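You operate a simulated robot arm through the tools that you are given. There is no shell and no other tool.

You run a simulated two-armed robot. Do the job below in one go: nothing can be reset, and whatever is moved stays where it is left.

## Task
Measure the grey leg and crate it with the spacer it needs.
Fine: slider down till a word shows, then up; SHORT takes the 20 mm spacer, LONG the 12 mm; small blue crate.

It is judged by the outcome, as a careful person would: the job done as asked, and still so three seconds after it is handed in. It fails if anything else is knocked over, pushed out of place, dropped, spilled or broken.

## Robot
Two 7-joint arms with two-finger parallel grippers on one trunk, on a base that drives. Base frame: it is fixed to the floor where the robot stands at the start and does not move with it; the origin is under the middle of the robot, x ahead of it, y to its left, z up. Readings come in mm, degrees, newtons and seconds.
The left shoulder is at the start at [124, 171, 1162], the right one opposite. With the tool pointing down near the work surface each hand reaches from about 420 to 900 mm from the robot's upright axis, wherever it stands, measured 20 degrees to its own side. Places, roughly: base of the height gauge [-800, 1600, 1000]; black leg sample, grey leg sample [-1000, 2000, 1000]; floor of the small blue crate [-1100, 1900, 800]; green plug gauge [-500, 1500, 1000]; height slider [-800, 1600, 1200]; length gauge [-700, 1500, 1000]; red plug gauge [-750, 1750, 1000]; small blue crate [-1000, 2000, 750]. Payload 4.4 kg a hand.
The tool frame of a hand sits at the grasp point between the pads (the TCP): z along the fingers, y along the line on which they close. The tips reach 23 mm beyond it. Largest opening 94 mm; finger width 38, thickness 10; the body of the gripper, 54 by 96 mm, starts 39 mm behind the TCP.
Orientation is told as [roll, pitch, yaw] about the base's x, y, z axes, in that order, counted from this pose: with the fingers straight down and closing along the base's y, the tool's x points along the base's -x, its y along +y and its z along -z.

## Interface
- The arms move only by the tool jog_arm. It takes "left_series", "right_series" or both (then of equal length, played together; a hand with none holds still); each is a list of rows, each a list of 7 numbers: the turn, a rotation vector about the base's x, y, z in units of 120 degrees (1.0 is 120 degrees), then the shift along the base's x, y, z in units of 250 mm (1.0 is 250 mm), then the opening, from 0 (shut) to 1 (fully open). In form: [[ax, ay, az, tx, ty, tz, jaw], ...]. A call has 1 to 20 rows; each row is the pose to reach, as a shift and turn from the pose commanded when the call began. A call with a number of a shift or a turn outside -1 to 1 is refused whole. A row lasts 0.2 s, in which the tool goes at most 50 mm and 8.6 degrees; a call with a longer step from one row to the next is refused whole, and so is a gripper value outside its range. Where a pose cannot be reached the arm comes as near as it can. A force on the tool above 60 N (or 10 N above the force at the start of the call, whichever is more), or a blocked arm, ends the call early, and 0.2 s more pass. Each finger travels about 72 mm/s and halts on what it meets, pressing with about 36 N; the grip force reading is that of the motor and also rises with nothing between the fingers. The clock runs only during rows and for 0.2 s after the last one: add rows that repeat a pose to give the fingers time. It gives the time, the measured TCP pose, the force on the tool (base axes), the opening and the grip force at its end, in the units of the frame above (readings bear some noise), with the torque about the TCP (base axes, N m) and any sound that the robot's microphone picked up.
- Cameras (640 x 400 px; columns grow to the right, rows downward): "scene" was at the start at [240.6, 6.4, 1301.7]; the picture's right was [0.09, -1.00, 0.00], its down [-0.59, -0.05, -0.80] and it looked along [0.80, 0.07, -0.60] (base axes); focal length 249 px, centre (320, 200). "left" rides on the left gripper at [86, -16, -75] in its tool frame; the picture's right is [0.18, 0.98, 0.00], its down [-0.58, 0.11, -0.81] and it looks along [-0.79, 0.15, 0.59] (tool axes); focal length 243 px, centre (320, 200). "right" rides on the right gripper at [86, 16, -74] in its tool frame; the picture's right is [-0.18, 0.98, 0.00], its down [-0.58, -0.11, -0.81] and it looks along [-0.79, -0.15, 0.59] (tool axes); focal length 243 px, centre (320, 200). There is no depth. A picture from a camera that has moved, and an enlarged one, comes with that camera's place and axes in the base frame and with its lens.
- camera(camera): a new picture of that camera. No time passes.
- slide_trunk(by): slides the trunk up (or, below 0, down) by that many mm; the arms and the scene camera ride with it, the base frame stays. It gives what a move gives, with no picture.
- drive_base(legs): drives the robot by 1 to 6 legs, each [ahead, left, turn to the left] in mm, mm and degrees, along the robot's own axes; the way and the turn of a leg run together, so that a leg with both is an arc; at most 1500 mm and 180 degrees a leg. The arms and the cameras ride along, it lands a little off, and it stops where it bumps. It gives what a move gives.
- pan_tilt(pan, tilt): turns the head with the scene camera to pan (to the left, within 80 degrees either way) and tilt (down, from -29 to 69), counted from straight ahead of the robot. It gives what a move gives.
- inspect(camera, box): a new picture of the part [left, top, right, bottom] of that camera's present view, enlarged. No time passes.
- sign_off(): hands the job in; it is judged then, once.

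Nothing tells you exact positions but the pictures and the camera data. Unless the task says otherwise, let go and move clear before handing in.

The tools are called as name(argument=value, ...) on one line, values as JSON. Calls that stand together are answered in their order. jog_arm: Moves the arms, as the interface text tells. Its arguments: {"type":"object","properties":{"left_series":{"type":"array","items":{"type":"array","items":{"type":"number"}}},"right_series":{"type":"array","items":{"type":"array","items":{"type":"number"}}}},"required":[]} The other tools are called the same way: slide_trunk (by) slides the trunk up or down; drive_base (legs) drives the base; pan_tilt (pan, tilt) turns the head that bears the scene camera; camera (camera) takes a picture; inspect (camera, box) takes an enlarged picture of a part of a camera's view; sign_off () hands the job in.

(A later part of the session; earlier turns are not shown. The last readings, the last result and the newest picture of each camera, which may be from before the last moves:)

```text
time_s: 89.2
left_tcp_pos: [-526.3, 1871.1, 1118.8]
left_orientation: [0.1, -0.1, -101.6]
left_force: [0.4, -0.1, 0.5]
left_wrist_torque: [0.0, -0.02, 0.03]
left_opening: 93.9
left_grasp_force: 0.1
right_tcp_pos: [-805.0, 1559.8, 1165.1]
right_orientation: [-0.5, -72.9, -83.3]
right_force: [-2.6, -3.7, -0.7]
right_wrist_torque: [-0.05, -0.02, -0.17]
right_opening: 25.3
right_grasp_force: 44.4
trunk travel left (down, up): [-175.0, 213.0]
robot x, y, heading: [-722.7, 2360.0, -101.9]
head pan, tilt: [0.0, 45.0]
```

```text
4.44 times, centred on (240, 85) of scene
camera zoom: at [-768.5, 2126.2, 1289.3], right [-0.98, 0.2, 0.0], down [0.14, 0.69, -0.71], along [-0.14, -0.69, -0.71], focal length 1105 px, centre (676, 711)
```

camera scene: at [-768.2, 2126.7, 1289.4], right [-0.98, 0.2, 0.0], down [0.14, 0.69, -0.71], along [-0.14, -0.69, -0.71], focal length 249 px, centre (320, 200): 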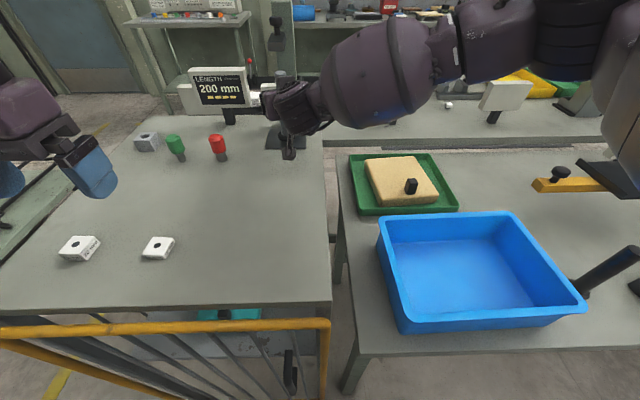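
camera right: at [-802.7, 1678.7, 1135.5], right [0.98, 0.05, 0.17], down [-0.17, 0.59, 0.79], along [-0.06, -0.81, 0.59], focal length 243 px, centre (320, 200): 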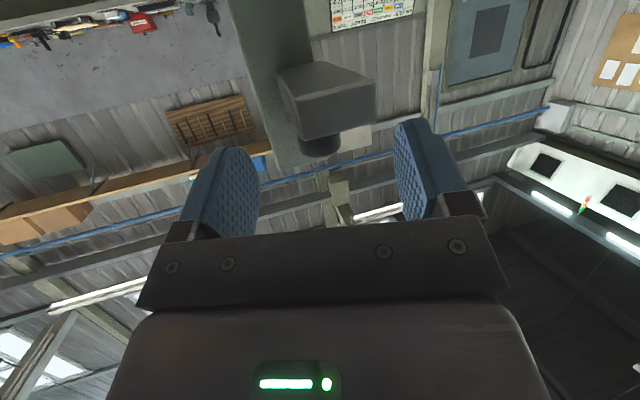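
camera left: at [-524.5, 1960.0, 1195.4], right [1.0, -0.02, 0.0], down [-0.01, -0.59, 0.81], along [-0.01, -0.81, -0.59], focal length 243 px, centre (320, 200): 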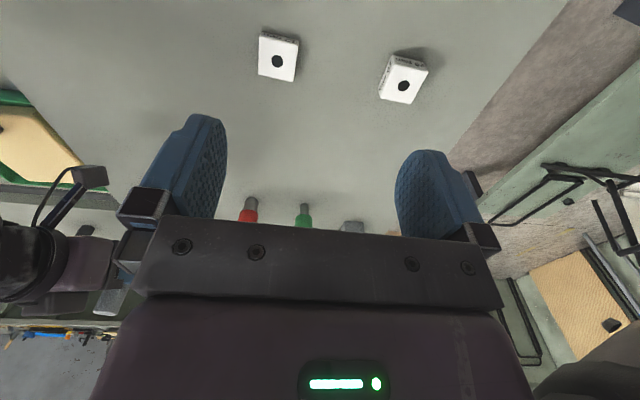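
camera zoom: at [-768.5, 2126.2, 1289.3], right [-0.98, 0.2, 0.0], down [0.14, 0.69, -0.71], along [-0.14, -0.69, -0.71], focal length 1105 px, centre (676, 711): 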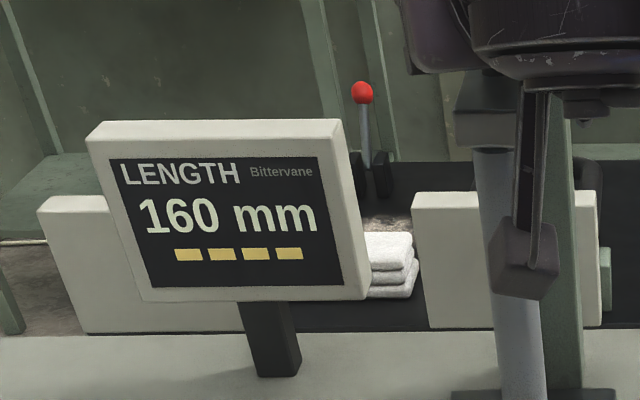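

jog_arm(right_series=[[0, 0, 0, 0, 0, -0.008, 0.12], [0, 0, 0, 0, 0, -0.008, 0.12]])

inspect(camera="scene", box=[180, 40, 300, 130])

```text
time_s: 89.8
left_tcp_pos: [-526.8, 1869.4, 1119.9]
left_orientation: [0.1, -0.1, -101.7]
left_force: [-0.3, 1.0, 0.0]
left_wrist_torque: [-0.02, -0.03, 0.0]
left_opening: 93.9
left_grasp_force: 0.1
right_tcp_pos: [-806.6, 1557.6, 1163.4]
right_orientation: [-0.7, -73.0, -83.1]
right_force: [-0.7, -3.0, -0.4]
right_wrist_torque: [-0.17, 0.01, -0.14]
right_opening: 25.3
right_grasp_force: 45.0
trunk travel left (down, up): [-175.0, 213.0]
robot x, y, heading: [-719.8, 2358.0, -101.9]
head pan, tilt: [0.0, 45.0]
```

```text
4.44 times, centred on (240, 85) of scene
camera zoom: at [-768.3, 2126.2, 1289.3], right [-0.98, 0.2, 0.0], down [0.14, 0.69, -0.71], along [-0.14, -0.69, -0.71], focal length 1105 px, centre (676, 711)
```

zoom: 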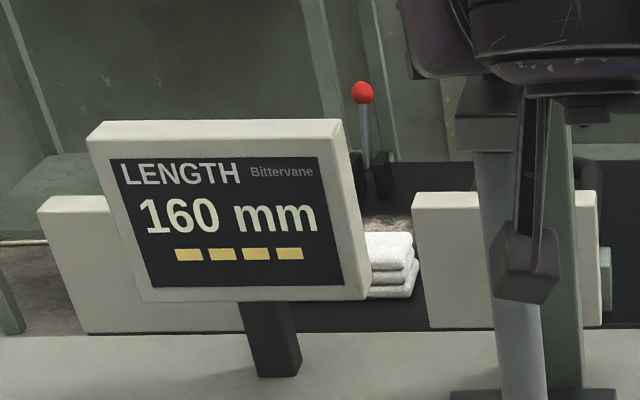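

jog_arm(right_series=[[0, 0, 0, 0, 0, -0.008, 0.12], [0, 0, 0, 0, 0, -0.008, 0.12]])

inspect(camera="scene", box=[180, 40, 300, 130])

```text
time_s: 90.4
left_tcp_pos: [-526.1, 1871.3, 1118.9]
left_orientation: [0.1, 0.0, -101.6]
left_force: [0.1, 0.4, -0.8]
left_wrist_torque: [-0.02, 0.0, 0.01]
left_opening: 94.1
left_grasp_force: 0.0
right_tcp_pos: [-806.8, 1558.4, 1161.2]
right_orientation: [-0.6, -73.0, -83.2]
right_force: [0.1, -4.7, 0.6]
right_wrist_torque: [-0.29, 0.02, -0.06]
right_opening: 25.3
right_grasp_force: 45.5
trunk travel left (down, up): [-175.0, 213.0]
robot x, y, heading: [-720.9, 2359.0, -101.8]
head pan, tilt: [0.0, 45.0]
```

```text
4.44 times, centred on (240, 85) of scene
camera zoom: at [-768.3, 2126.3, 1289.3], right [-0.98, 0.2, 0.0], down [0.14, 0.69, -0.71], along [-0.14, -0.69, -0.71], focal length 1105 px, centre (676, 711)
```

zoom: 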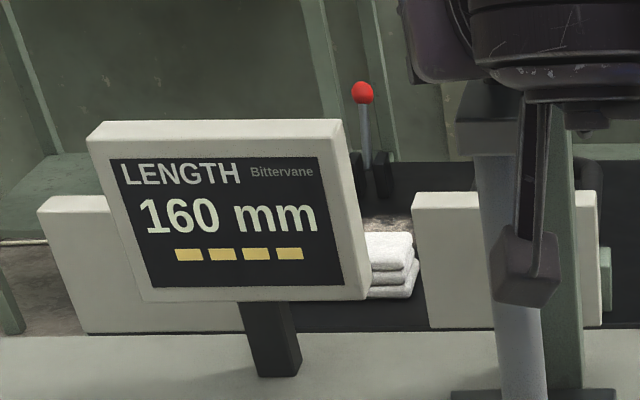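

Still 160 mm, no word; another 2 mm down.

jog_arm(right_series=[[0, 0, 0, 0, 0, -0.008, 0.12], [0, 0, 0, 0, 0, -0.008, 0.12]])

inspect(camera="scene", box=[180, 40, 300, 130])

```text
time_s: 91.0
left_tcp_pos: [-525.9, 1871.1, 1119.1]
left_orientation: [0.1, 0.0, -101.7]
left_force: [0.0, 0.1, -0.6]
left_wrist_torque: [0.0, 0.02, 0.01]
left_opening: 94.1
left_grasp_force: 0.0
right_tcp_pos: [-806.2, 1558.4, 1159.1]
right_orientation: [-0.5, -73.1, -83.2]
right_force: [-1.9, 0.3, 1.2]
right_wrist_torque: [0.13, 0.07, -0.1]
right_opening: 25.3
right_grasp_force: 44.6
trunk travel left (down, up): [-175.0, 213.0]
robot x, y, heading: [-721.3, 2357.0, -101.6]
head pan, tilt: [0.0, 45.0]
```

```text
4.44 times, centred on (240, 85) of scene
camera zoom: at [-768.5, 2126.9, 1289.4], right [-0.98, 0.2, 0.0], down [0.14, 0.69, -0.71], along [-0.14, -0.69, -0.71], focal length 1105 px, centre (676, 711)
```

zoom: 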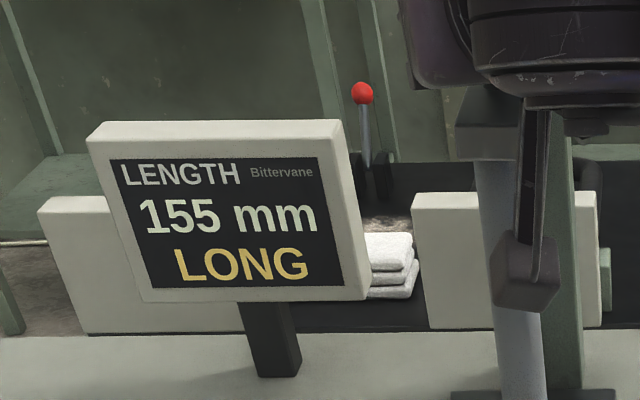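

The display shows LONG, so the 12 mm spacer is needed. I'll raise the slider back up to its former height.

jog_arm(right_series=[[0, 0, 0, 0, 0, 0.03, 0.12], [0, 0, 0, 0, 0, 0.06, 0.12], [0, 0, 0, 0, 0, 0.09, 0.12], [0, 0, 0, 0, 0, 0.12, 0.12], [0, 0, 0, 0, 0, 0.15, 0.12], [0, 0, 0, 0, 0, 0.176, 0.12], [0, 0, 0, 0, 0, 0.176, 0.12]])

inspect(camera="scene", box=[180, 20, 300, 130])

inspect(camera="right", box=[160, 0, 480, 240])

```text
time_s: 92.6
left_tcp_pos: [-526.5, 1870.0, 1120.4]
left_orientation: [0.1, 0.0, -101.5]
left_force: [-0.2, 0.0, 0.3]
left_wrist_torque: [0.0, -0.03, 0.0]
left_opening: 94.0
left_grasp_force: 0.0
right_tcp_pos: [-806.6, 1558.6, 1202.0]
right_orientation: [-0.7, -73.0, -83.2]
right_force: [-0.5, 0.1, -2.6]
right_wrist_torque: [0.51, 0.03, -0.09]
right_opening: 25.2
right_grasp_force: 45.4
trunk travel left (down, up): [-175.0, 213.0]
robot x, y, heading: [-721.4, 2357.1, -101.5]
head pan, tilt: [0.0, 45.0]
```

```text
3.64 times, centred on (240, 75) of scene
camera zoom: at [-768.3, 2126.4, 1289.3], right [-0.98, 0.2, 0.0], down [0.14, 0.69, -0.71], along [-0.14, -0.69, -0.71], focal length 904 px, centre (611, 654)
```

zoom: 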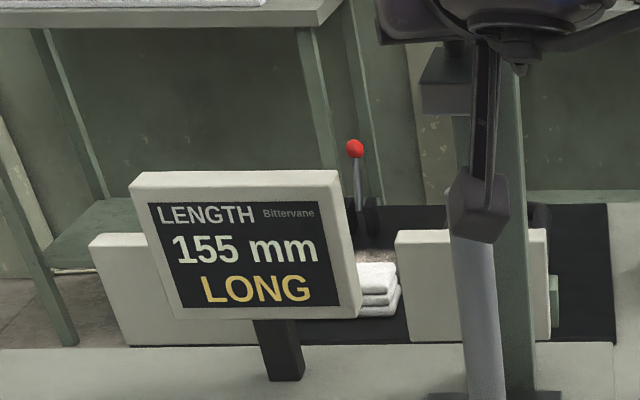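

```text
1.67 times, centred on (320, 120) of right
camera zoom: at [-802.3, 1656.3, 1141.3], right [0.98, 0.05, 0.17], down [-0.17, 0.59, 0.79], along [-0.06, -0.81, 0.59], focal length 404 px, centre (320, 333)
```

zoom: 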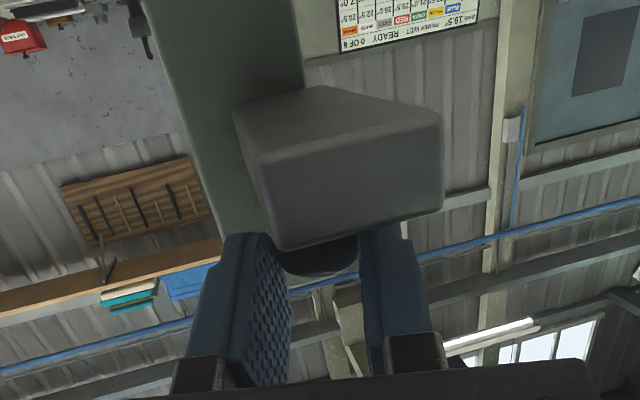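

The reading is held as LONG and the slider is up. I'll release the knob and back straight out.

jog_arm(right_series=[[0, 0, 0, 0, 0, 0.004, 0.12], [0, 0, 0, 0, 0, 0.004, 0.4], [0, 0, 0, 0, 0, 0.004, 0.7], [0, 0, 0, 0, 0, 0.004, 0.8], [0, 0, 0, 0, 0, 0.004, 0.8]])

inspect(camera="right", box=[160, 0, 480, 240])

```text
time_s: 93.8
left_tcp_pos: [-526.0, 1870.9, 1118.4]
left_orientation: [0.1, 0.0, -101.5]
left_force: [-0.5, 1.0, 0.1]
left_wrist_torque: [0.03, -0.01, -0.01]
left_opening: 94.1
left_grasp_force: 0.0
right_tcp_pos: [-805.8, 1559.7, 1204.0]
right_orientation: [-0.5, -73.0, -83.2]
right_force: [-0.4, 0.1, 0.6]
right_wrist_torque: [-0.01, 0.01, -0.01]
right_opening: 75.1
right_grasp_force: 0.1
trunk travel left (down, up): [-175.0, 213.0]
robot x, y, heading: [-721.1, 2356.9, -101.6]
head pan, tilt: [0.0, 45.0]
```

```text
1.67 times, centred on (320, 120) of right
camera zoom: at [-802.0, 1656.5, 1142.4], right [0.98, 0.05, 0.17], down [-0.17, 0.59, 0.79], along [-0.06, -0.81, 0.59], focal length 404 px, centre (320, 333)
```

zoom: 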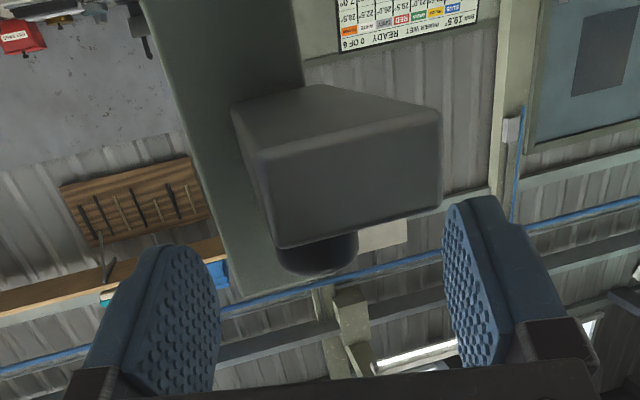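

The slider holds its place. I'll back out 145 mm and go down to the leg grasp height.

jog_arm(right_series=[[0, 0, 0, -0.017, 0.144, 0, 0.8], [0, 0, 0, -0.034, 0.288, 0, 0.8], [0, 0, 0, -0.04, 0.432, 0, 0.8], [0, 0, 0, -0.04, 0.576, 0, 0.8], [0, 0, 0, -0.04, 0.576, -0.15, 0.8], [0, 0, 0, -0.04, 0.576, -0.3, 0.8], [0, 0, 0, -0.04, 0.576, -0.45, 0.8], [0, 0, 0, -0.04, 0.576, -0.596, 0.8], [0, 0, 0, -0.04, 0.576, -0.596, 0.8]])

inspect(camera="right", box=[160, 0, 480, 240])

camera(camera="scene")

```text
time_s: 95.8
left_tcp_pos: [-531.4, 1873.4, 1121.1]
left_orientation: [0.4, -0.3, -101.7]
left_force: [-1.8, 0.6, -0.3]
left_wrist_torque: [-0.03, -0.06, 0.01]
left_opening: 94.0
left_grasp_force: 0.1
right_tcp_pos: [-821.9, 1706.4, 1057.4]
right_orientation: [0.1, -73.3, -84.0]
right_force: [-1.8, 1.0, 0.6]
right_wrist_torque: [0.02, -0.04, 0.09]
right_opening: 75.1
right_grasp_force: 0.0
trunk travel left (down, up): [-175.0, 213.0]
robot x, y, heading: [-724.4, 2357.2, -101.8]
head pan, tilt: [0.0, 45.0]
```

```text
1.67 times, centred on (320, 120) of right
camera zoom: at [-817.1, 1803.6, 996.1], right [0.98, 0.05, 0.18], down [-0.17, 0.59, 0.79], along [-0.06, -0.81, 0.59], focal length 404 px, centre (320, 333)
```

zoom: 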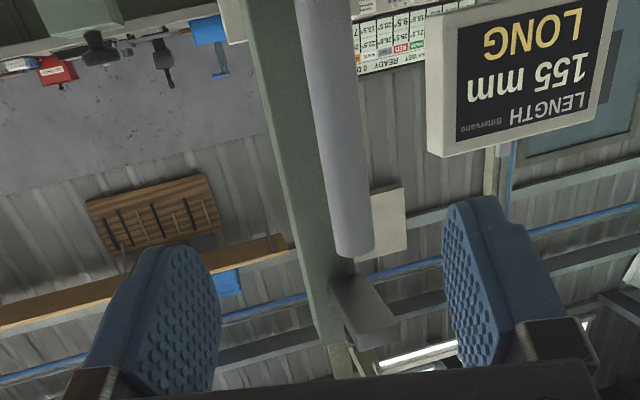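

```text
taken
camera scene: at [-773.2, 2129.5, 1290.1], right [-0.98, 0.2, 0.0], down [0.15, 0.69, -0.71], along [-0.14, -0.69, -0.71], focal length 249 px, centre (320, 200)
```

scene: 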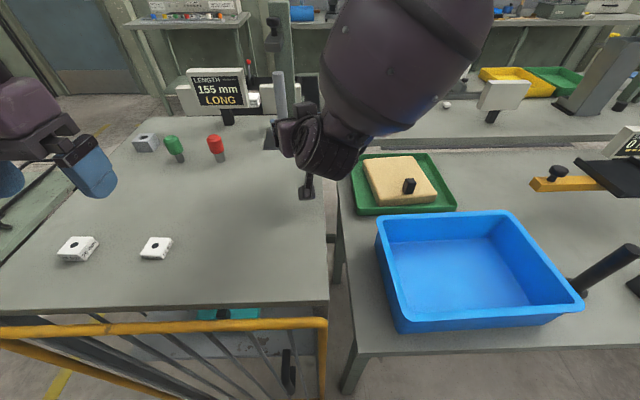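

There was a slight sway of the whole robot after that move. I'll hold briefly and read again.

jog_arm(right_series=[[0, 0, 0, 0, 0, 0, 0.8], [0, 0, 0, 0, 0, 0, 0.8], [0, 0, 0, 0, 0, 0, 0.8]])

inspect(camera="right", box=[160, 0, 480, 240])

```text
time_s: 96.6
left_tcp_pos: [-526.8, 1871.0, 1120.2]
left_orientation: [0.1, 0.0, -101.6]
left_force: [-0.2, -0.2, 0.3]
left_wrist_torque: [-0.03, 0.0, -0.01]
left_opening: 93.9
left_grasp_force: 0.0
right_tcp_pos: [-817.9, 1704.1, 1056.3]
right_orientation: [-0.6, -73.1, -83.2]
right_force: [-0.7, -0.8, -0.9]
right_wrist_torque: [0.0, -0.02, 0.0]
right_opening: 75.0
right_grasp_force: 0.1
trunk travel left (down, up): [-175.0, 213.0]
robot x, y, heading: [-718.0, 2355.7, -101.9]
head pan, tilt: [0.0, 45.0]
```

```text
1.67 times, centred on (320, 120) of right
camera zoom: at [-813.1, 1801.5, 994.5], right [0.98, 0.05, 0.17], down [-0.17, 0.59, 0.79], along [-0.06, -0.81, 0.59], focal length 404 px, centre (320, 333)
```

zoom: 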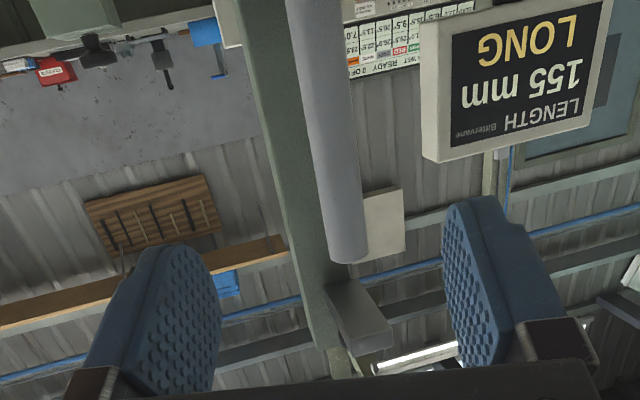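

Settled. I'll move in around the leg again.

jog_arm(right_series=[[0, 0, 0, 0.018, -0.13, -0.005, 0.8], [0, 0, 0, 0.035, -0.26, -0.005, 0.8], [0, 0, 0, 0.053, -0.39, -0.005, 0.8], [0, 0, 0, 0.07, -0.522, -0.005, 0.8], [0, 0, 0, 0.07, -0.522, -0.005, 0.8]])

inspect(camera="right", box=[160, 0, 480, 240])

```text
time_s: 97.8
left_tcp_pos: [-525.3, 1871.9, 1120.7]
left_orientation: [0.1, -0.1, -101.6]
left_force: [0.1, 0.7, -0.4]
left_wrist_torque: [-0.01, -0.02, 0.01]
left_opening: 94.2
left_grasp_force: 0.0
right_tcp_pos: [-797.6, 1571.0, 1053.7]
right_orientation: [-0.7, -73.2, -83.1]
right_force: [-0.2, 0.1, 0.0]
right_wrist_torque: [-0.01, 0.0, -0.01]
right_opening: 75.0
right_grasp_force: 0.0
trunk travel left (down, up): [-175.0, 213.0]
robot x, y, heading: [-726.4, 2359.1, -101.5]
head pan, tilt: [0.0, 45.0]
```

```text
1.67 times, centred on (320, 120) of right
camera zoom: at [-793.7, 1669.2, 993.6], right [0.98, 0.05, 0.17], down [-0.17, 0.59, 0.79], along [-0.06, -0.81, 0.59], focal length 404 px, centre (320, 333)
```

zoom: 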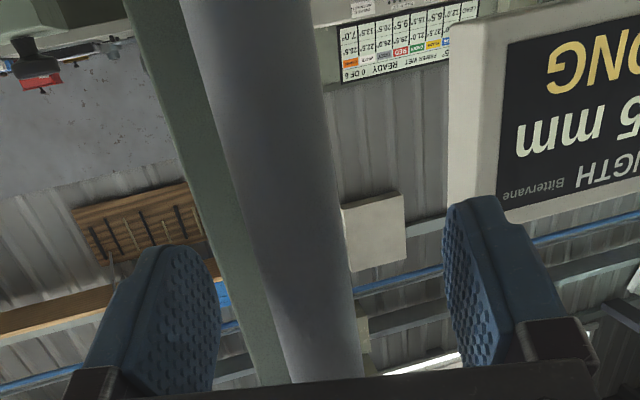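

The hand is about 3 mm too far to +x; I'll correct and grip, then lift slightly.

jog_arm(right_series=[[0, 0, 0, -0.012, 0.008, 0.004, 0.8], [0, 0, 0, -0.012, 0.008, 0.004, 0.5], [0, 0, 0, -0.012, 0.008, 0.004, 0.3], [0, 0, 0, -0.012, 0.008, 0.004, 0.15], [0, 0, 0, -0.012, 0.008, 0.004, 0.1], [0, 0, 0, -0.012, 0.008, 0.004, 0.1], [0, 0, 0, -0.012, 0.008, 0.004, 0.1]])

jog_arm(right_series=[[0, 0, 0, 0, 0, 0.03, 0.1], [0, 0, 0, 0, 0, 0.06, 0.1], [0, 0, 0, 0, 0, 0.06, 0.1]])

inspect(camera="right", box=[160, 0, 480, 240])

inspect(camera="scene", box=[200, 0, 340, 160])

```text
time_s: 99.4
left_tcp_pos: [-526.4, 1871.1, 1119.1]
left_orientation: [0.1, 0.0, -101.6]
left_force: [-0.2, -0.4, -0.8]
left_wrist_torque: [0.0, 0.0, 0.0]
left_opening: 94.0
left_grasp_force: 0.1
right_tcp_pos: [-801.0, 1573.1, 1055.4]
right_orientation: [-0.6, -73.0, -83.2]
right_force: [0.3, 0.2, -0.2]
right_wrist_torque: [-0.01, -0.02, -0.01]
right_opening: 23.3
right_grasp_force: 35.5
trunk travel left (down, up): [-175.0, 213.0]
robot x, y, heading: [-725.6, 2353.1, -101.8]
head pan, tilt: [0.0, 45.0]
```

```text
time_s: 100.2
left_tcp_pos: [-526.1, 1870.7, 1118.7]
left_orientation: [0.1, 0.0, -101.6]
left_force: [0.2, -0.2, 0.8]
left_wrist_torque: [0.0, 0.02, 0.02]
left_opening: 94.2
left_grasp_force: 0.1
right_tcp_pos: [-800.1, 1573.0, 1069.1]
right_orientation: [-0.7, -73.0, -83.2]
right_force: [-0.1, 0.2, -2.0]
right_wrist_torque: [0.0, 0.05, 0.02]
right_opening: 23.6
right_grasp_force: 35.8
trunk travel left (down, up): [-175.0, 213.0]
robot x, y, heading: [-720.0, 2357.9, -101.8]
head pan, tilt: [0.0, 45.0]
```

```text
1.67 times, centred on (320, 120) of right
camera zoom: at [-796.1, 1671.3, 1008.7], right [0.98, 0.05, 0.17], down [-0.17, 0.59, 0.79], along [-0.06, -0.81, 0.59], focal length 404 px, centre (320, 333)
```

zoom: 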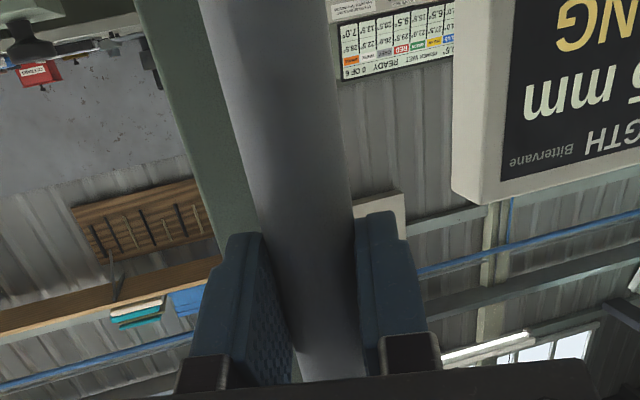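

```text
2.50 times, centred on (270, 80) of scene
camera zoom: at [-768.2, 2126.5, 1289.3], right [-0.98, 0.2, 0.0], down [0.14, 0.69, -0.71], along [-0.14, -0.69, -0.71], focal length 621 px, centre (445, 500)
```

zoom: 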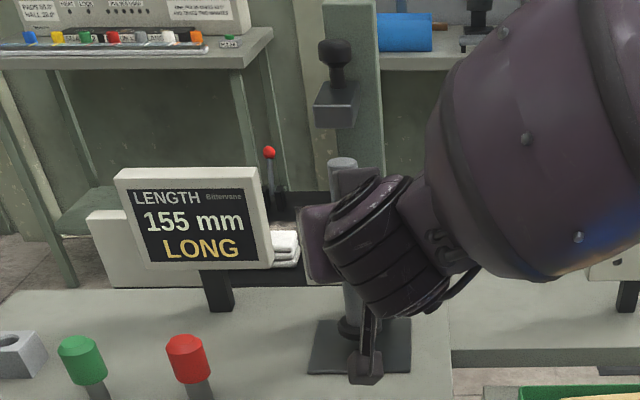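

Leg regripped and lifted clear of the plate. I'll look closely at the crate for its exact placement before carrying the leg there.

inspect(camera="scene", box=[340, 140, 620, 350])

jog_arm(right_series=[[0, 0, 0, -0.017, 0.144, 0, 0.1], [0, 0, 0, -0.034, 0.288, 0, 0.1], [0, 0, 0, -0.04, 0.432, 0.02, 0.1], [0, 0, 0, -0.05, 0.55, 0.1, 0.1], [0, 0, 0, -0.1, 0.64, 0.22, 0.1], [0, 0, 0, -0.2, 0.7, 0.34, 0.1], [0, 0, 0, -0.32, 0.76, 0.44, 0.1], [0, 0, 0, -0.44, 0.8, 0.54, 0.1], [0, 0, 0, -0.44, 0.8, 0.54, 0.1], [0, 0, 0, -0.44, 0.8, 0.54, 0.1]])

camera(camera="scene")

```text
1.90 times, centred on (480, 245) of scene
camera zoom: at [-768.2, 2126.5, 1289.3], right [-0.98, 0.2, 0.0], down [0.14, 0.69, -0.71], along [-0.14, -0.69, -0.71], focal length 473 px, centre (15, 114)
```

zoom: 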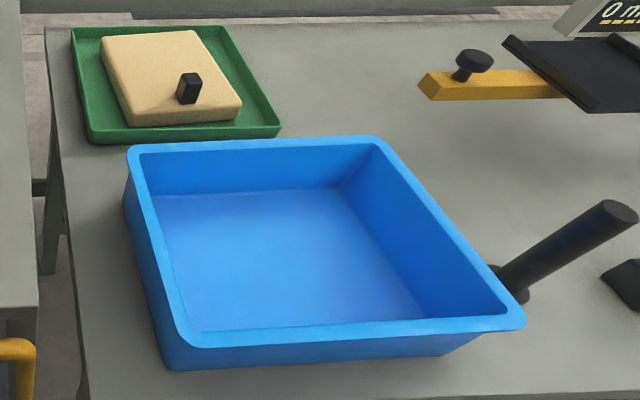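

```text
time_s: 102.4
left_tcp_pos: [-526.5, 1870.2, 1119.0]
left_orientation: [0.2, 0.0, -101.7]
left_force: [-0.3, 0.4, -0.3]
left_wrist_torque: [-0.02, 0.01, -0.01]
left_opening: 94.1
left_grasp_force: 0.0
right_tcp_pos: [-912.1, 1774.4, 1205.4]
right_orientation: [-0.7, -73.0, -83.1]
right_force: [0.1, -0.1, -1.1]
right_wrist_torque: [0.04, -0.02, 0.01]
right_opening: 23.3
right_grasp_force: 36.5
trunk travel left (down, up): [-175.0, 213.0]
robot x, y, heading: [-721.4, 2357.3, -101.5]
head pan, tilt: [0.0, 45.0]
```

```text
taken
camera scene: at [-768.6, 2126.9, 1289.5], right [-0.98, 0.2, 0.0], down [0.14, 0.69, -0.71], along [-0.14, -0.69, -0.71], focal length 249 px, centre (320, 200)
```

scene: 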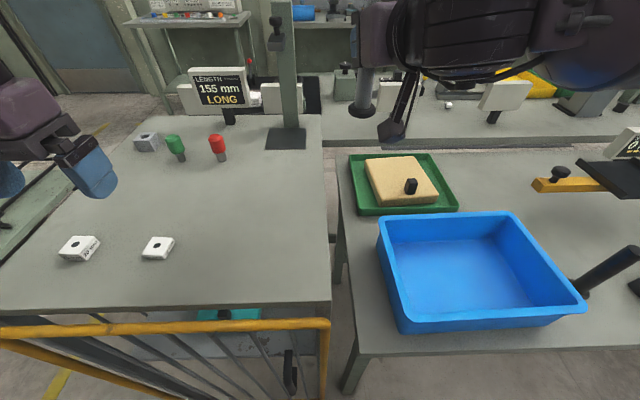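

The crate rim corners come out at about (-925, 2020), (-962, 1811), (-1254, 1857), (-1218, 2056) at z 889, with centre (-1090, 1936). I'll turn the hand toward vertical, which lays the leg toward horizontal, while moving over the crate at height.

jog_arm(right_series=[[0.0604, 0.0071, 0, -0.05, 0.03, 0, 0.1], [0.1208, 0.0142, 0, -0.1, 0.07, 0, 0.1], [0.1812, 0.0213, 0, -0.16, 0.11, 0, 0.1], [0.2416, 0.0285, 0, -0.22, 0.15, 0, 0.1], [0.302, 0.0356, 0, -0.28, 0.2, 0, 0.1], [0.3624, 0.0427, 0, -0.34, 0.25, 0, 0.1], [0.4228, 0.0498, 0, -0.4, 0.3, 0, 0.1], [0.4832, 0.0569, 0, -0.46, 0.35, 0, 0.1], [0.5436, 0.0641, 0, -0.52, 0.4, 0, 0.1], [0.604, 0.0712, 0, -0.58, 0.44, 0, 0.1], [0.604, 0.0712, 0, -0.58, 0.44, 0, 0.1], [0.604, 0.0712, 0, -0.58, 0.44, 0, 0.1]])

camera(camera="scene")

camera(camera="right")

```text
time_s: 105.0
left_tcp_pos: [-526.0, 1871.1, 1119.0]
left_orientation: [0.1, 0.0, -101.6]
left_force: [0.0, 0.0, 0.3]
left_wrist_torque: [0.02, 0.01, 0.02]
left_opening: 93.9
left_grasp_force: 0.1
right_tcp_pos: [-1056.4, 1882.6, 1205.0]
right_orientation: [-0.5, 0.0, -83.3]
right_force: [0.1, 0.1, -0.5]
right_wrist_torque: [-0.01, -0.02, -0.01]
right_opening: 9.4
right_grasp_force: 0.2
trunk travel left (down, up): [-175.0, 213.0]
robot x, y, heading: [-721.7, 2357.2, -101.6]
head pan, tilt: [0.0, 45.0]
```

```text
taken
camera scene: at [-768.3, 2126.6, 1289.4], right [-0.98, 0.2, 0.0], down [0.14, 0.69, -0.71], along [-0.14, -0.69, -0.71], focal length 249 px, centre (320, 200)
```

scene: 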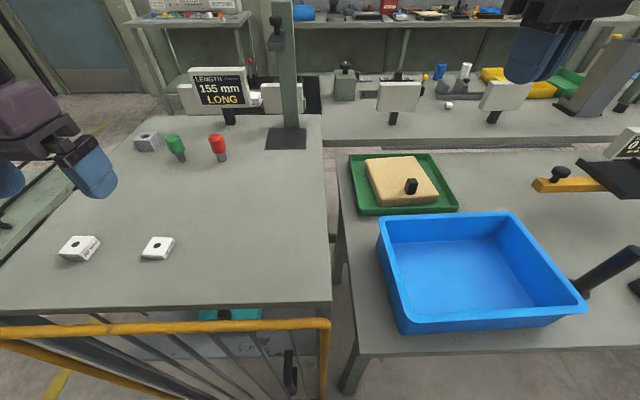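

```text
taken
camera right: at [-1051.6, 1971.6, 1279.8], right [1.0, -0.07, -0.01], down [-0.03, -0.59, 0.81], along [-0.06, -0.8, -0.59], focal length 243 px, centre (320, 200)
```

right: 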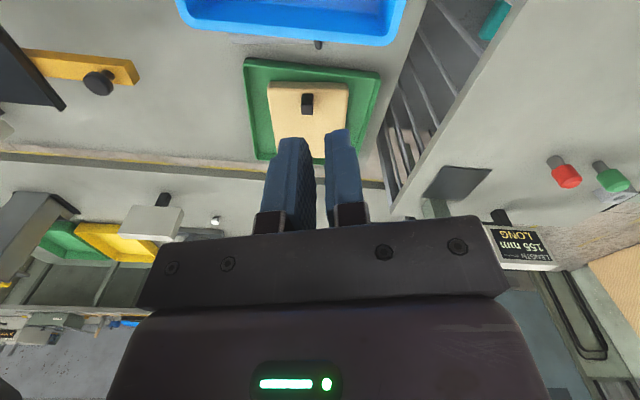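

The fingers are now empty: the leg slipped out during the rotation. I must find where it went before anything else.

pan_tilt(pan=-25, tilt=60)

camera(camera="scene")

pan_tilt(pan=-25, tilt=30)

camera(camera="scene")

inspect(camera="right", box=[160, 0, 640, 240])

```text
time_s: 105.9
left_tcp_pos: [-525.9, 1871.1, 1118.0]
left_orientation: [0.2, -0.1, -101.5]
left_force: [0.2, 0.3, -0.8]
left_wrist_torque: [0.02, -0.02, 0.01]
left_opening: 94.0
left_grasp_force: 0.1
right_tcp_pos: [-1057.1, 1884.0, 1204.2]
right_orientation: [-0.4, 0.1, -83.3]
right_force: [-0.5, 0.2, -0.8]
right_wrist_torque: [0.02, -0.01, 0.01]
right_opening: 9.4
right_grasp_force: 0.0
trunk travel left (down, up): [-175.0, 213.0]
robot x, y, heading: [-718.0, 2360.3, -101.7]
head pan, tilt: [-25.0, 60.0]
```

```text
taken
camera scene: at [-791.6, 2152.8, 1270.0], right [-0.8, 0.6, 0.0], down [0.52, 0.69, -0.5], along [-0.3, -0.4, -0.87], focal length 249 px, centre (320, 200)
```

scene: 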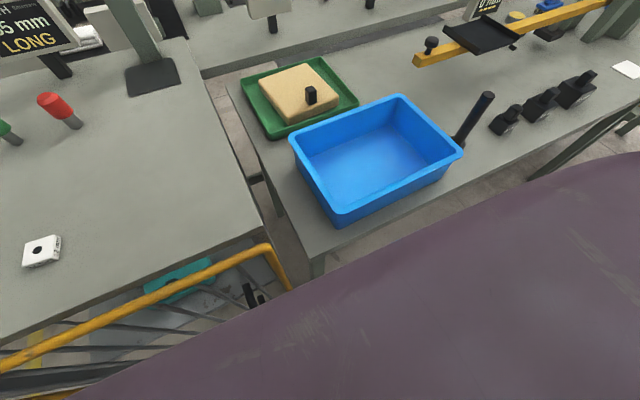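

```text
time_s: 106.9
left_tcp_pos: [-525.9, 1871.3, 1118.0]
left_orientation: [0.1, 0.0, -101.6]
left_force: [0.2, 0.5, -0.1]
left_wrist_torque: [-0.02, 0.03, 0.01]
left_opening: 93.9
left_grasp_force: 0.1
right_tcp_pos: [-1056.4, 1883.7, 1205.7]
right_orientation: [-0.4, 0.1, -83.3]
right_force: [0.0, 0.6, 0.0]
right_wrist_torque: [0.03, 0.02, -0.01]
right_opening: 9.4
right_grasp_force: 0.1
trunk travel left (down, up): [-175.0, 213.0]
robot x, y, heading: [-727.1, 2356.5, -101.8]
head pan, tilt: [-25.0, 30.0]
```

```text
taken
camera scene: at [-805.8, 2133.8, 1312.0], right [-0.8, 0.6, 0.0], down [0.3, 0.4, -0.87], along [-0.52, -0.69, -0.5], focal length 249 px, centre (320, 200)
```

scene: 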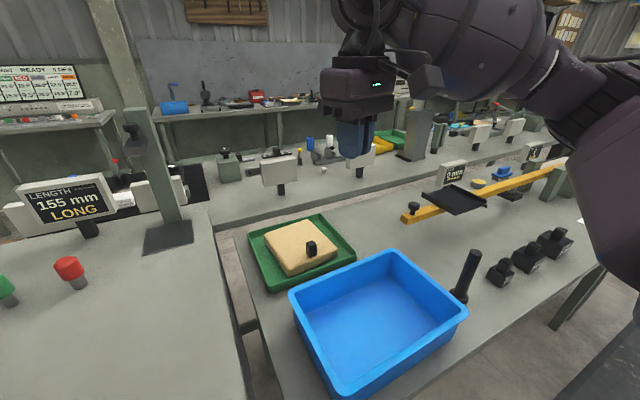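

```text
1.33 times, centred on (400, 120) of right
camera zoom: at [-1051.5, 1971.7, 1279.8], right [1.0, -0.07, -0.01], down [-0.03, -0.59, 0.81], along [-0.06, -0.81, -0.59], focal length 324 px, centre (213, 307)
```

zoom: 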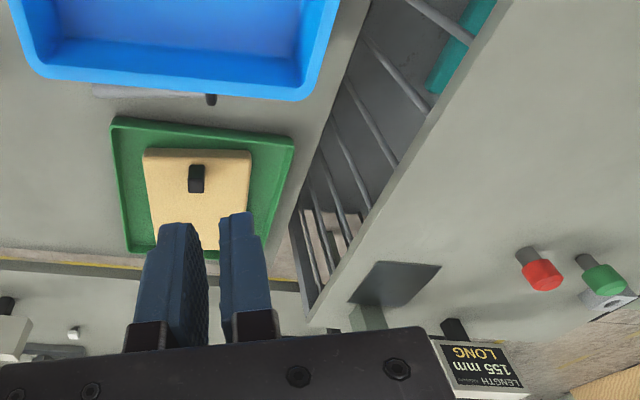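

The leg is lying on the lower bench just behind the crate (from about (-1068, 1794) foot to (-1221, 1811) end), in the gap between the crate and the green tray; nothing else appears disturbed. I'll raise the right hand to see that gap properly.

jog_arm(right_series=[[0, 0, 0, -0.08, 0.08, 0.12, 0.3], [0, 0, 0, -0.16, 0.14, 0.24, 0.5], [0, 0, 0, -0.24, 0.2, 0.36, 0.5], [0, 0, 0, -0.32, 0.25, 0.48, 0.5], [0, 0, 0, -0.32, 0.25, 0.48, 0.5]])

camera(camera="right")

inspect(camera="right", box=[180, 0, 480, 180])

```text
time_s: 108.1
left_tcp_pos: [-525.8, 1869.8, 1117.7]
left_orientation: [0.0, 0.1, -101.7]
left_force: [0.2, 0.1, 0.4]
left_wrist_torque: [0.02, 0.01, 0.02]
left_opening: 93.8
left_grasp_force: 0.1
right_tcp_pos: [-1135.7, 1946.2, 1323.5]
right_orientation: [-0.6, 0.1, -83.3]
right_force: [0.4, 0.7, -0.9]
right_wrist_torque: [0.0, 0.0, -0.01]
right_opening: 47.0
right_grasp_force: 0.0
trunk travel left (down, up): [-175.0, 213.0]
robot x, y, heading: [-721.1, 2356.9, -101.8]
head pan, tilt: [-25.0, 30.0]
```

```text
taken
camera right: at [-1130.2, 2034.2, 1398.0], right [1.0, -0.07, -0.01], down [-0.03, -0.59, 0.81], along [-0.06, -0.8, -0.59], focal length 243 px, centre (320, 200)
```

right: 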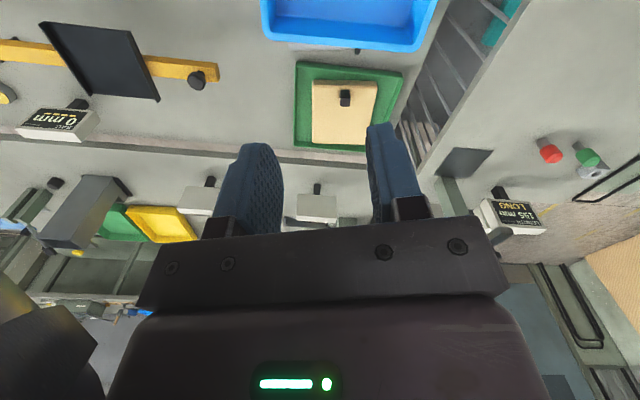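

```text
2.13 times, centred on (330, 90) of right
camera zoom: at [-1130.2, 2034.2, 1398.0], right [1.0, -0.07, -0.01], down [-0.03, -0.59, 0.81], along [-0.06, -0.8, -0.59], focal length 518 px, centre (299, 435)
```

zoom: 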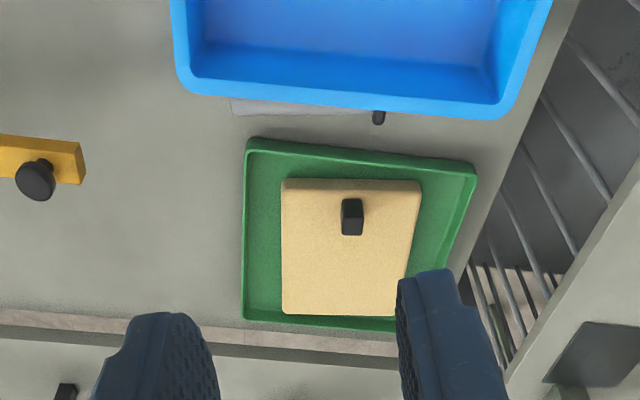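

The leg lies with its axis near y≈1812–1816, close under the crate's back rim. To pick it up I'll turn the hand so that it closes across the rod (yaw 180°), which also lets its camera look along the gap.

jog_arm(right_series=[[0, 0, -0.067, 0, 0, 0, 0.5], [0, 0, -0.134, 0, 0, 0, 0.5], [0, 0, -0.201, 0, 0, 0, 0.5], [0, 0, -0.268, 0, 0, 0, 0.5], [0, 0, -0.335, 0, 0, 0, 0.5], [0, 0, -0.402, 0, 0, 0, 0.5], [0, 0, -0.469, 0, 0, 0, 0.5], [0, 0, -0.536, 0, 0, 0, 0.5], [0, 0, -0.603, 0, 0, 0, 0.5], [0, 0, -0.67, 0, 0, 0, 0.5], [0, 0, -0.737, 0, 0, 0, 0.5], [0, 0, -0.806, 0, 0, 0, 0.5], [0, 0, -0.806, 0, 0, 0, 0.5]])

camera(camera="right")

camera(camera="scene")

```text
time_s: 110.9
left_tcp_pos: [-526.9, 1870.2, 1119.8]
left_orientation: [0.1, 0.0, -101.7]
left_force: [-0.5, -0.3, 0.7]
left_wrist_torque: [-0.01, 0.01, -0.02]
left_opening: 94.1
left_grasp_force: 0.0
right_tcp_pos: [-1136.1, 1947.5, 1326.0]
right_orientation: [-0.6, 0.0, 179.9]
right_force: [-0.5, 0.2, 0.7]
right_wrist_torque: [0.01, 0.03, 0.03]
right_opening: 47.1
right_grasp_force: 0.0
trunk travel left (down, up): [-175.0, 213.0]
robot x, y, heading: [-724.4, 2357.2, -102.0]
head pan, tilt: [-25.0, 30.0]
```

```text
taken
camera right: at [-1050.8, 1929.9, 1399.6], right [-0.19, -0.98, -0.01], down [-0.58, 0.1, 0.81], along [-0.79, 0.15, -0.59], focal length 243 px, centre (320, 200)
```

right: 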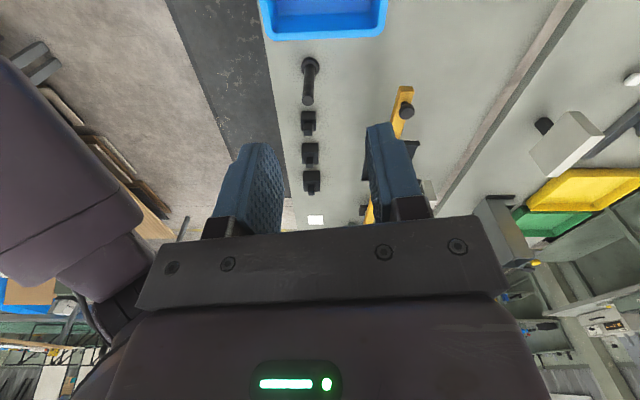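

```text
taken
camera scene: at [-805.8, 2133.8, 1312.0], right [-0.8, 0.6, 0.0], down [0.3, 0.4, -0.87], along [-0.52, -0.69, -0.5], focal length 249 px, centre (320, 200)
```

scene: 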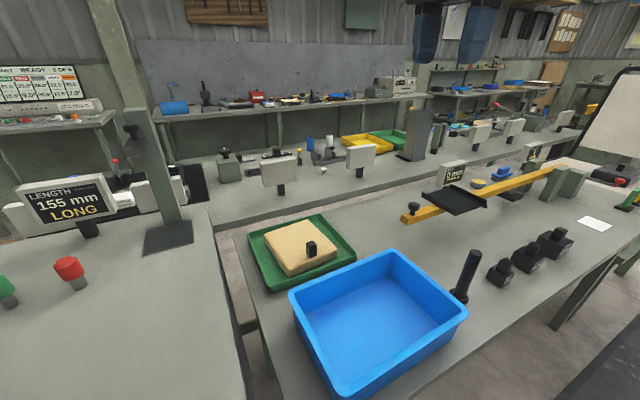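

The hand is turned. I'll move it to the left of the gap so its camera looks along the leg.

jog_arm(right_series=[[0, 0, 0, 0.1, -0.075, -0.118, 0.5], [0, 0, 0, 0.2, -0.15, -0.236, 0.5], [0, 0, 0, 0.3, -0.226, -0.353, 0.5], [0, 0, 0, 0.4, -0.3, -0.47, 0.5], [0, 0, 0, 0.5, -0.377, -0.588, 0.5], [0, 0, 0, 0.6, -0.45, -0.7, 0.5], [0, 0, 0, 0.704, -0.528, -0.824, 0.5], [0, 0, 0, 0.704, -0.528, -0.824, 0.5]])

camera(camera="right")

inspect(camera="right", box=[220, 30, 420, 180])

```text
time_s: 112.7
left_tcp_pos: [-526.1, 1871.1, 1120.8]
left_orientation: [0.0, -0.2, -101.7]
left_force: [-0.5, 0.3, 0.1]
left_wrist_torque: [0.01, 0.03, 0.0]
left_opening: 93.8
left_grasp_force: 0.0
right_tcp_pos: [-960.6, 1815.5, 1119.6]
right_orientation: [-0.4, 0.0, -180.1]
right_force: [-0.5, -0.1, -0.1]
right_wrist_torque: [-0.06, 0.01, -0.08]
right_opening: 47.0
right_grasp_force: 0.2
trunk travel left (down, up): [-175.0, 213.0]
robot x, y, heading: [-722.8, 2354.9, -101.5]
head pan, tilt: [-25.0, 30.0]
```

```text
taken
camera right: at [-875.9, 1798.0, 1194.9], right [-0.18, -0.98, -0.01], down [-0.58, 0.1, 0.81], along [-0.79, 0.15, -0.59], focal length 243 px, centre (320, 200)
```

right: 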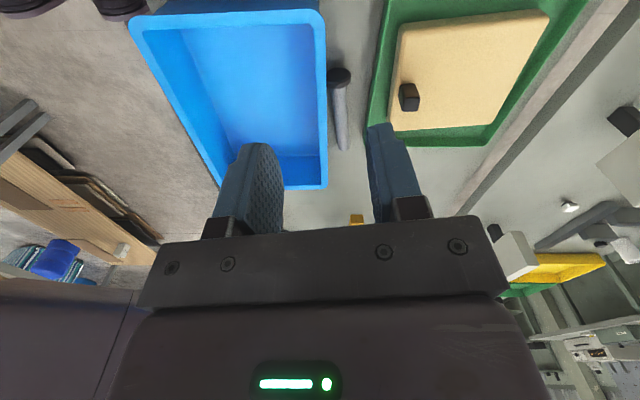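

```text
2.67 times, centred on (320, 105) of right
camera zoom: at [-875.9, 1798.0, 1194.9], right [-0.18, -0.98, -0.01], down [-0.58, 0.1, 0.81], along [-0.79, 0.15, -0.59], focal length 647 px, centre (320, 453)
```

zoom: 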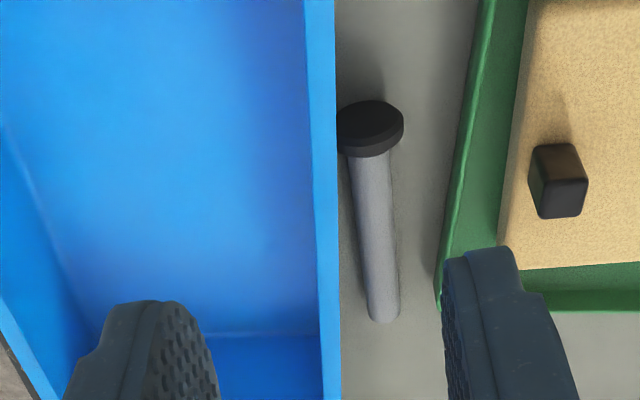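

This gives a clear view along the gap: the rod's axis is at y≈1809–1812, the crate rim edge at y≈1834 (x -1130), and there's nearly 50 mm of room on the tray side. I'll tilt the hand 22° so that its body leans away from the crate, and go above the rod.

jog_arm(right_series=[[0.0611, 0, 0, 0, 0, 0, 0.385], [0.1222, 0, 0, 0, 0, 0, 0.385], [0.1833, 0, 0, 0, 0, 0, 0.385], [0.1833, 0, 0, -0.113, -0.033, -0.107, 0.385], [0.1833, 0, 0, -0.226, -0.066, -0.213, 0.385], [0.1833, 0, 0, -0.339, -0.099, -0.32, 0.385], [0.1833, 0, 0, -0.452, -0.132, -0.427, 0.385], [0.1833, 0, 0, -0.565, -0.165, -0.533, 0.385], [0.1833, 0, 0, -0.678, -0.198, -0.6, 0.385], [0.1833, 0, 0, -0.678, -0.198, -0.6, 0.385]])

camera(camera="right")

camera(camera="scene")

```text
time_s: 114.9
left_tcp_pos: [-526.9, 1871.3, 1120.3]
left_orientation: [0.1, -0.1, -101.6]
left_force: [0.1, 0.3, 0.8]
left_wrist_torque: [0.01, -0.01, 0.02]
left_opening: 94.0
left_grasp_force: 0.1
right_tcp_pos: [-1127.9, 1763.3, 970.6]
right_orientation: [-22.5, 0.0, -179.9]
right_force: [0.0, 0.5, 0.2]
right_wrist_torque: [-0.01, 0.02, -0.03]
right_opening: 36.3
right_grasp_force: 0.0
trunk travel left (down, up): [-175.0, 213.0]
robot x, y, heading: [-722.0, 2356.6, -101.7]
head pan, tilt: [-25.0, 30.0]
```

```text
taken
camera right: at [-1042.9, 1720.4, 1033.0], right [-0.18, -0.91, -0.38], down [-0.58, -0.21, 0.79], along [-0.79, 0.36, -0.49], focal length 243 px, centre (320, 200)
```

right: 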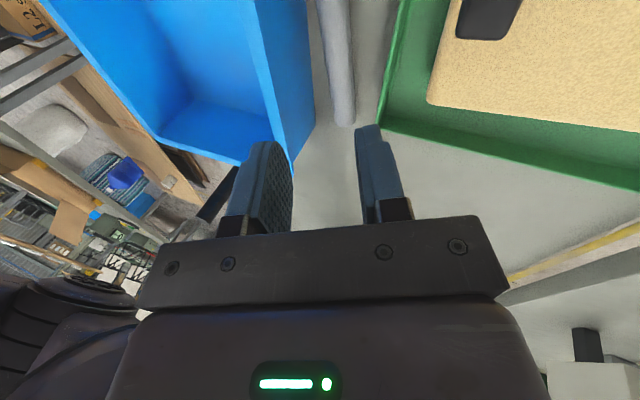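

```text
taken
camera scene: at [-805.6, 2134.0, 1312.2], right [-0.8, 0.6, 0.0], down [0.3, 0.4, -0.87], along [-0.52, -0.69, -0.5], focal length 249 px, centre (320, 200)
```

scene: 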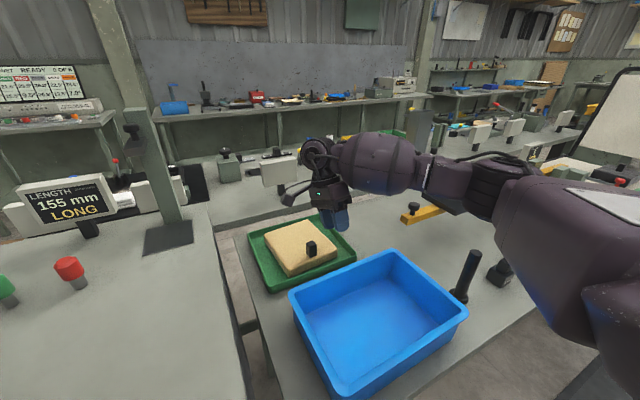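

The tilt is right and the rod lies below between the fingers' plane. I'll descend along the tilted axis to 60 mm short and check alignment.

jog_arm(right_series=[[0, 0, 0, -0.004, 0.035, -0.147, 0.385], [0, 0, 0, -0.008, 0.07, -0.293, 0.385], [0, 0, 0, -0.008, 0.07, -0.293, 0.385]])

camera(camera="right")

inspect(camera="right", box=[220, 0, 420, 240])

```text
time_s: 115.7
left_tcp_pos: [-526.5, 1871.6, 1118.8]
left_orientation: [0.1, -0.1, -101.7]
left_force: [-0.3, 0.0, -0.4]
left_wrist_torque: [0.0, -0.01, 0.01]
left_opening: 94.2
left_grasp_force: 0.2
right_tcp_pos: [-1129.5, 1782.0, 897.2]
right_orientation: [-22.5, 0.0, -179.9]
right_force: [0.1, -0.9, 0.0]
right_wrist_torque: [0.0, 0.03, -0.03]
right_opening: 36.2
right_grasp_force: 0.0
trunk travel left (down, up): [-175.0, 213.0]
robot x, y, heading: [-721.9, 2357.5, -101.6]
head pan, tilt: [-25.0, 30.0]
```

```text
taken
camera right: at [-1045.0, 1738.8, 959.0], right [-0.18, -0.91, -0.38], down [-0.58, -0.21, 0.79], along [-0.79, 0.36, -0.49], focal length 243 px, centre (320, 200)
```

right: 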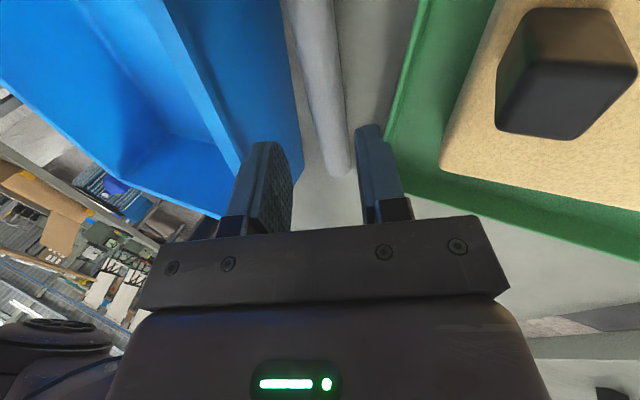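

```text
1.67 times, centred on (320, 120) of right
camera zoom: at [-1045.0, 1738.8, 959.0], right [-0.18, -0.91, -0.38], down [-0.58, -0.21, 0.79], along [-0.79, 0.36, -0.49], focal length 404 px, centre (320, 333)
```

zoom: 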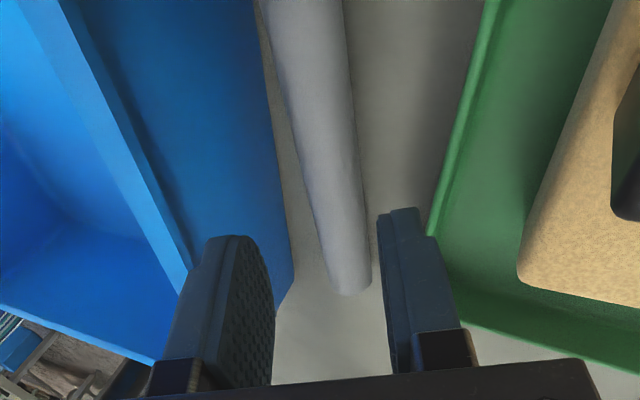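

Alignment is good within about 3 mm; I'll correct that and go down 45 mm more along the tilted axis.

jog_arm(right_series=[[0, 0, 0, 0, 0.02, -0.085, 0.385], [0, 0, 0, 0, 0.0576, -0.171, 0.385], [0, 0, 0, 0, 0.0576, -0.171, 0.385]])

inspect(camera="right", box=[180, 0, 460, 240])

inspect(camera="scene", box=[230, 130, 480, 330])

```text
time_s: 116.5
left_tcp_pos: [-525.4, 1870.8, 1119.7]
left_orientation: [0.1, -0.1, -101.6]
left_force: [-0.1, -0.5, -0.1]
left_wrist_torque: [0.0, -0.05, -0.01]
left_opening: 94.2
left_grasp_force: 0.1
right_tcp_pos: [-1131.8, 1797.3, 852.6]
right_orientation: [-22.6, 0.0, -179.9]
right_force: [0.1, -0.2, -0.5]
right_wrist_torque: [0.0, 0.04, 0.02]
right_opening: 36.2
right_grasp_force: 0.1
trunk travel left (down, up): [-175.0, 213.0]
robot x, y, heading: [-723.2, 2357.7, -101.6]
head pan, tilt: [-25.0, 30.0]
```

```text
1.67 times, centred on (320, 120) of right
camera zoom: at [-1046.4, 1753.8, 915.2], right [-0.18, -0.91, -0.38], down [-0.58, -0.21, 0.79], along [-0.79, 0.36, -0.49], focal length 404 px, centre (320, 333)
```

zoom: 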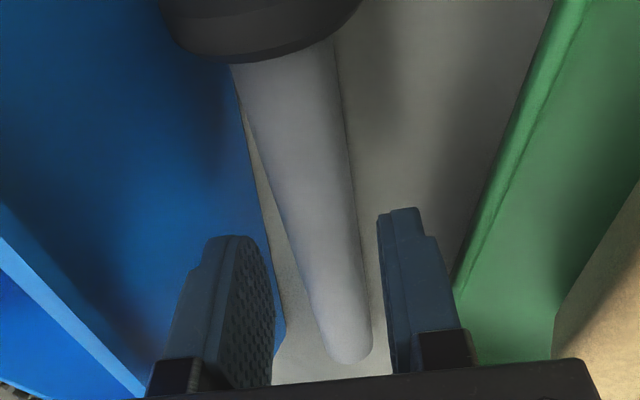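

```text
2.00 times, centred on (355, 230) of scene
camera zoom: at [-805.7, 2133.9, 1312.1], right [-0.8, 0.6, 0.0], down [0.3, 0.4, -0.87], along [-0.52, -0.69, -0.5], focal length 497 px, centre (250, 140)
```

zoom: 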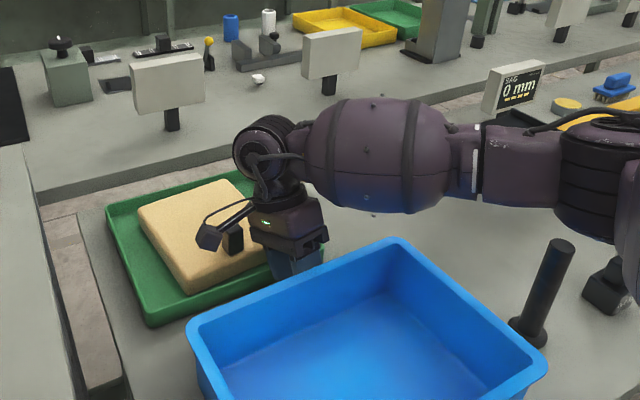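

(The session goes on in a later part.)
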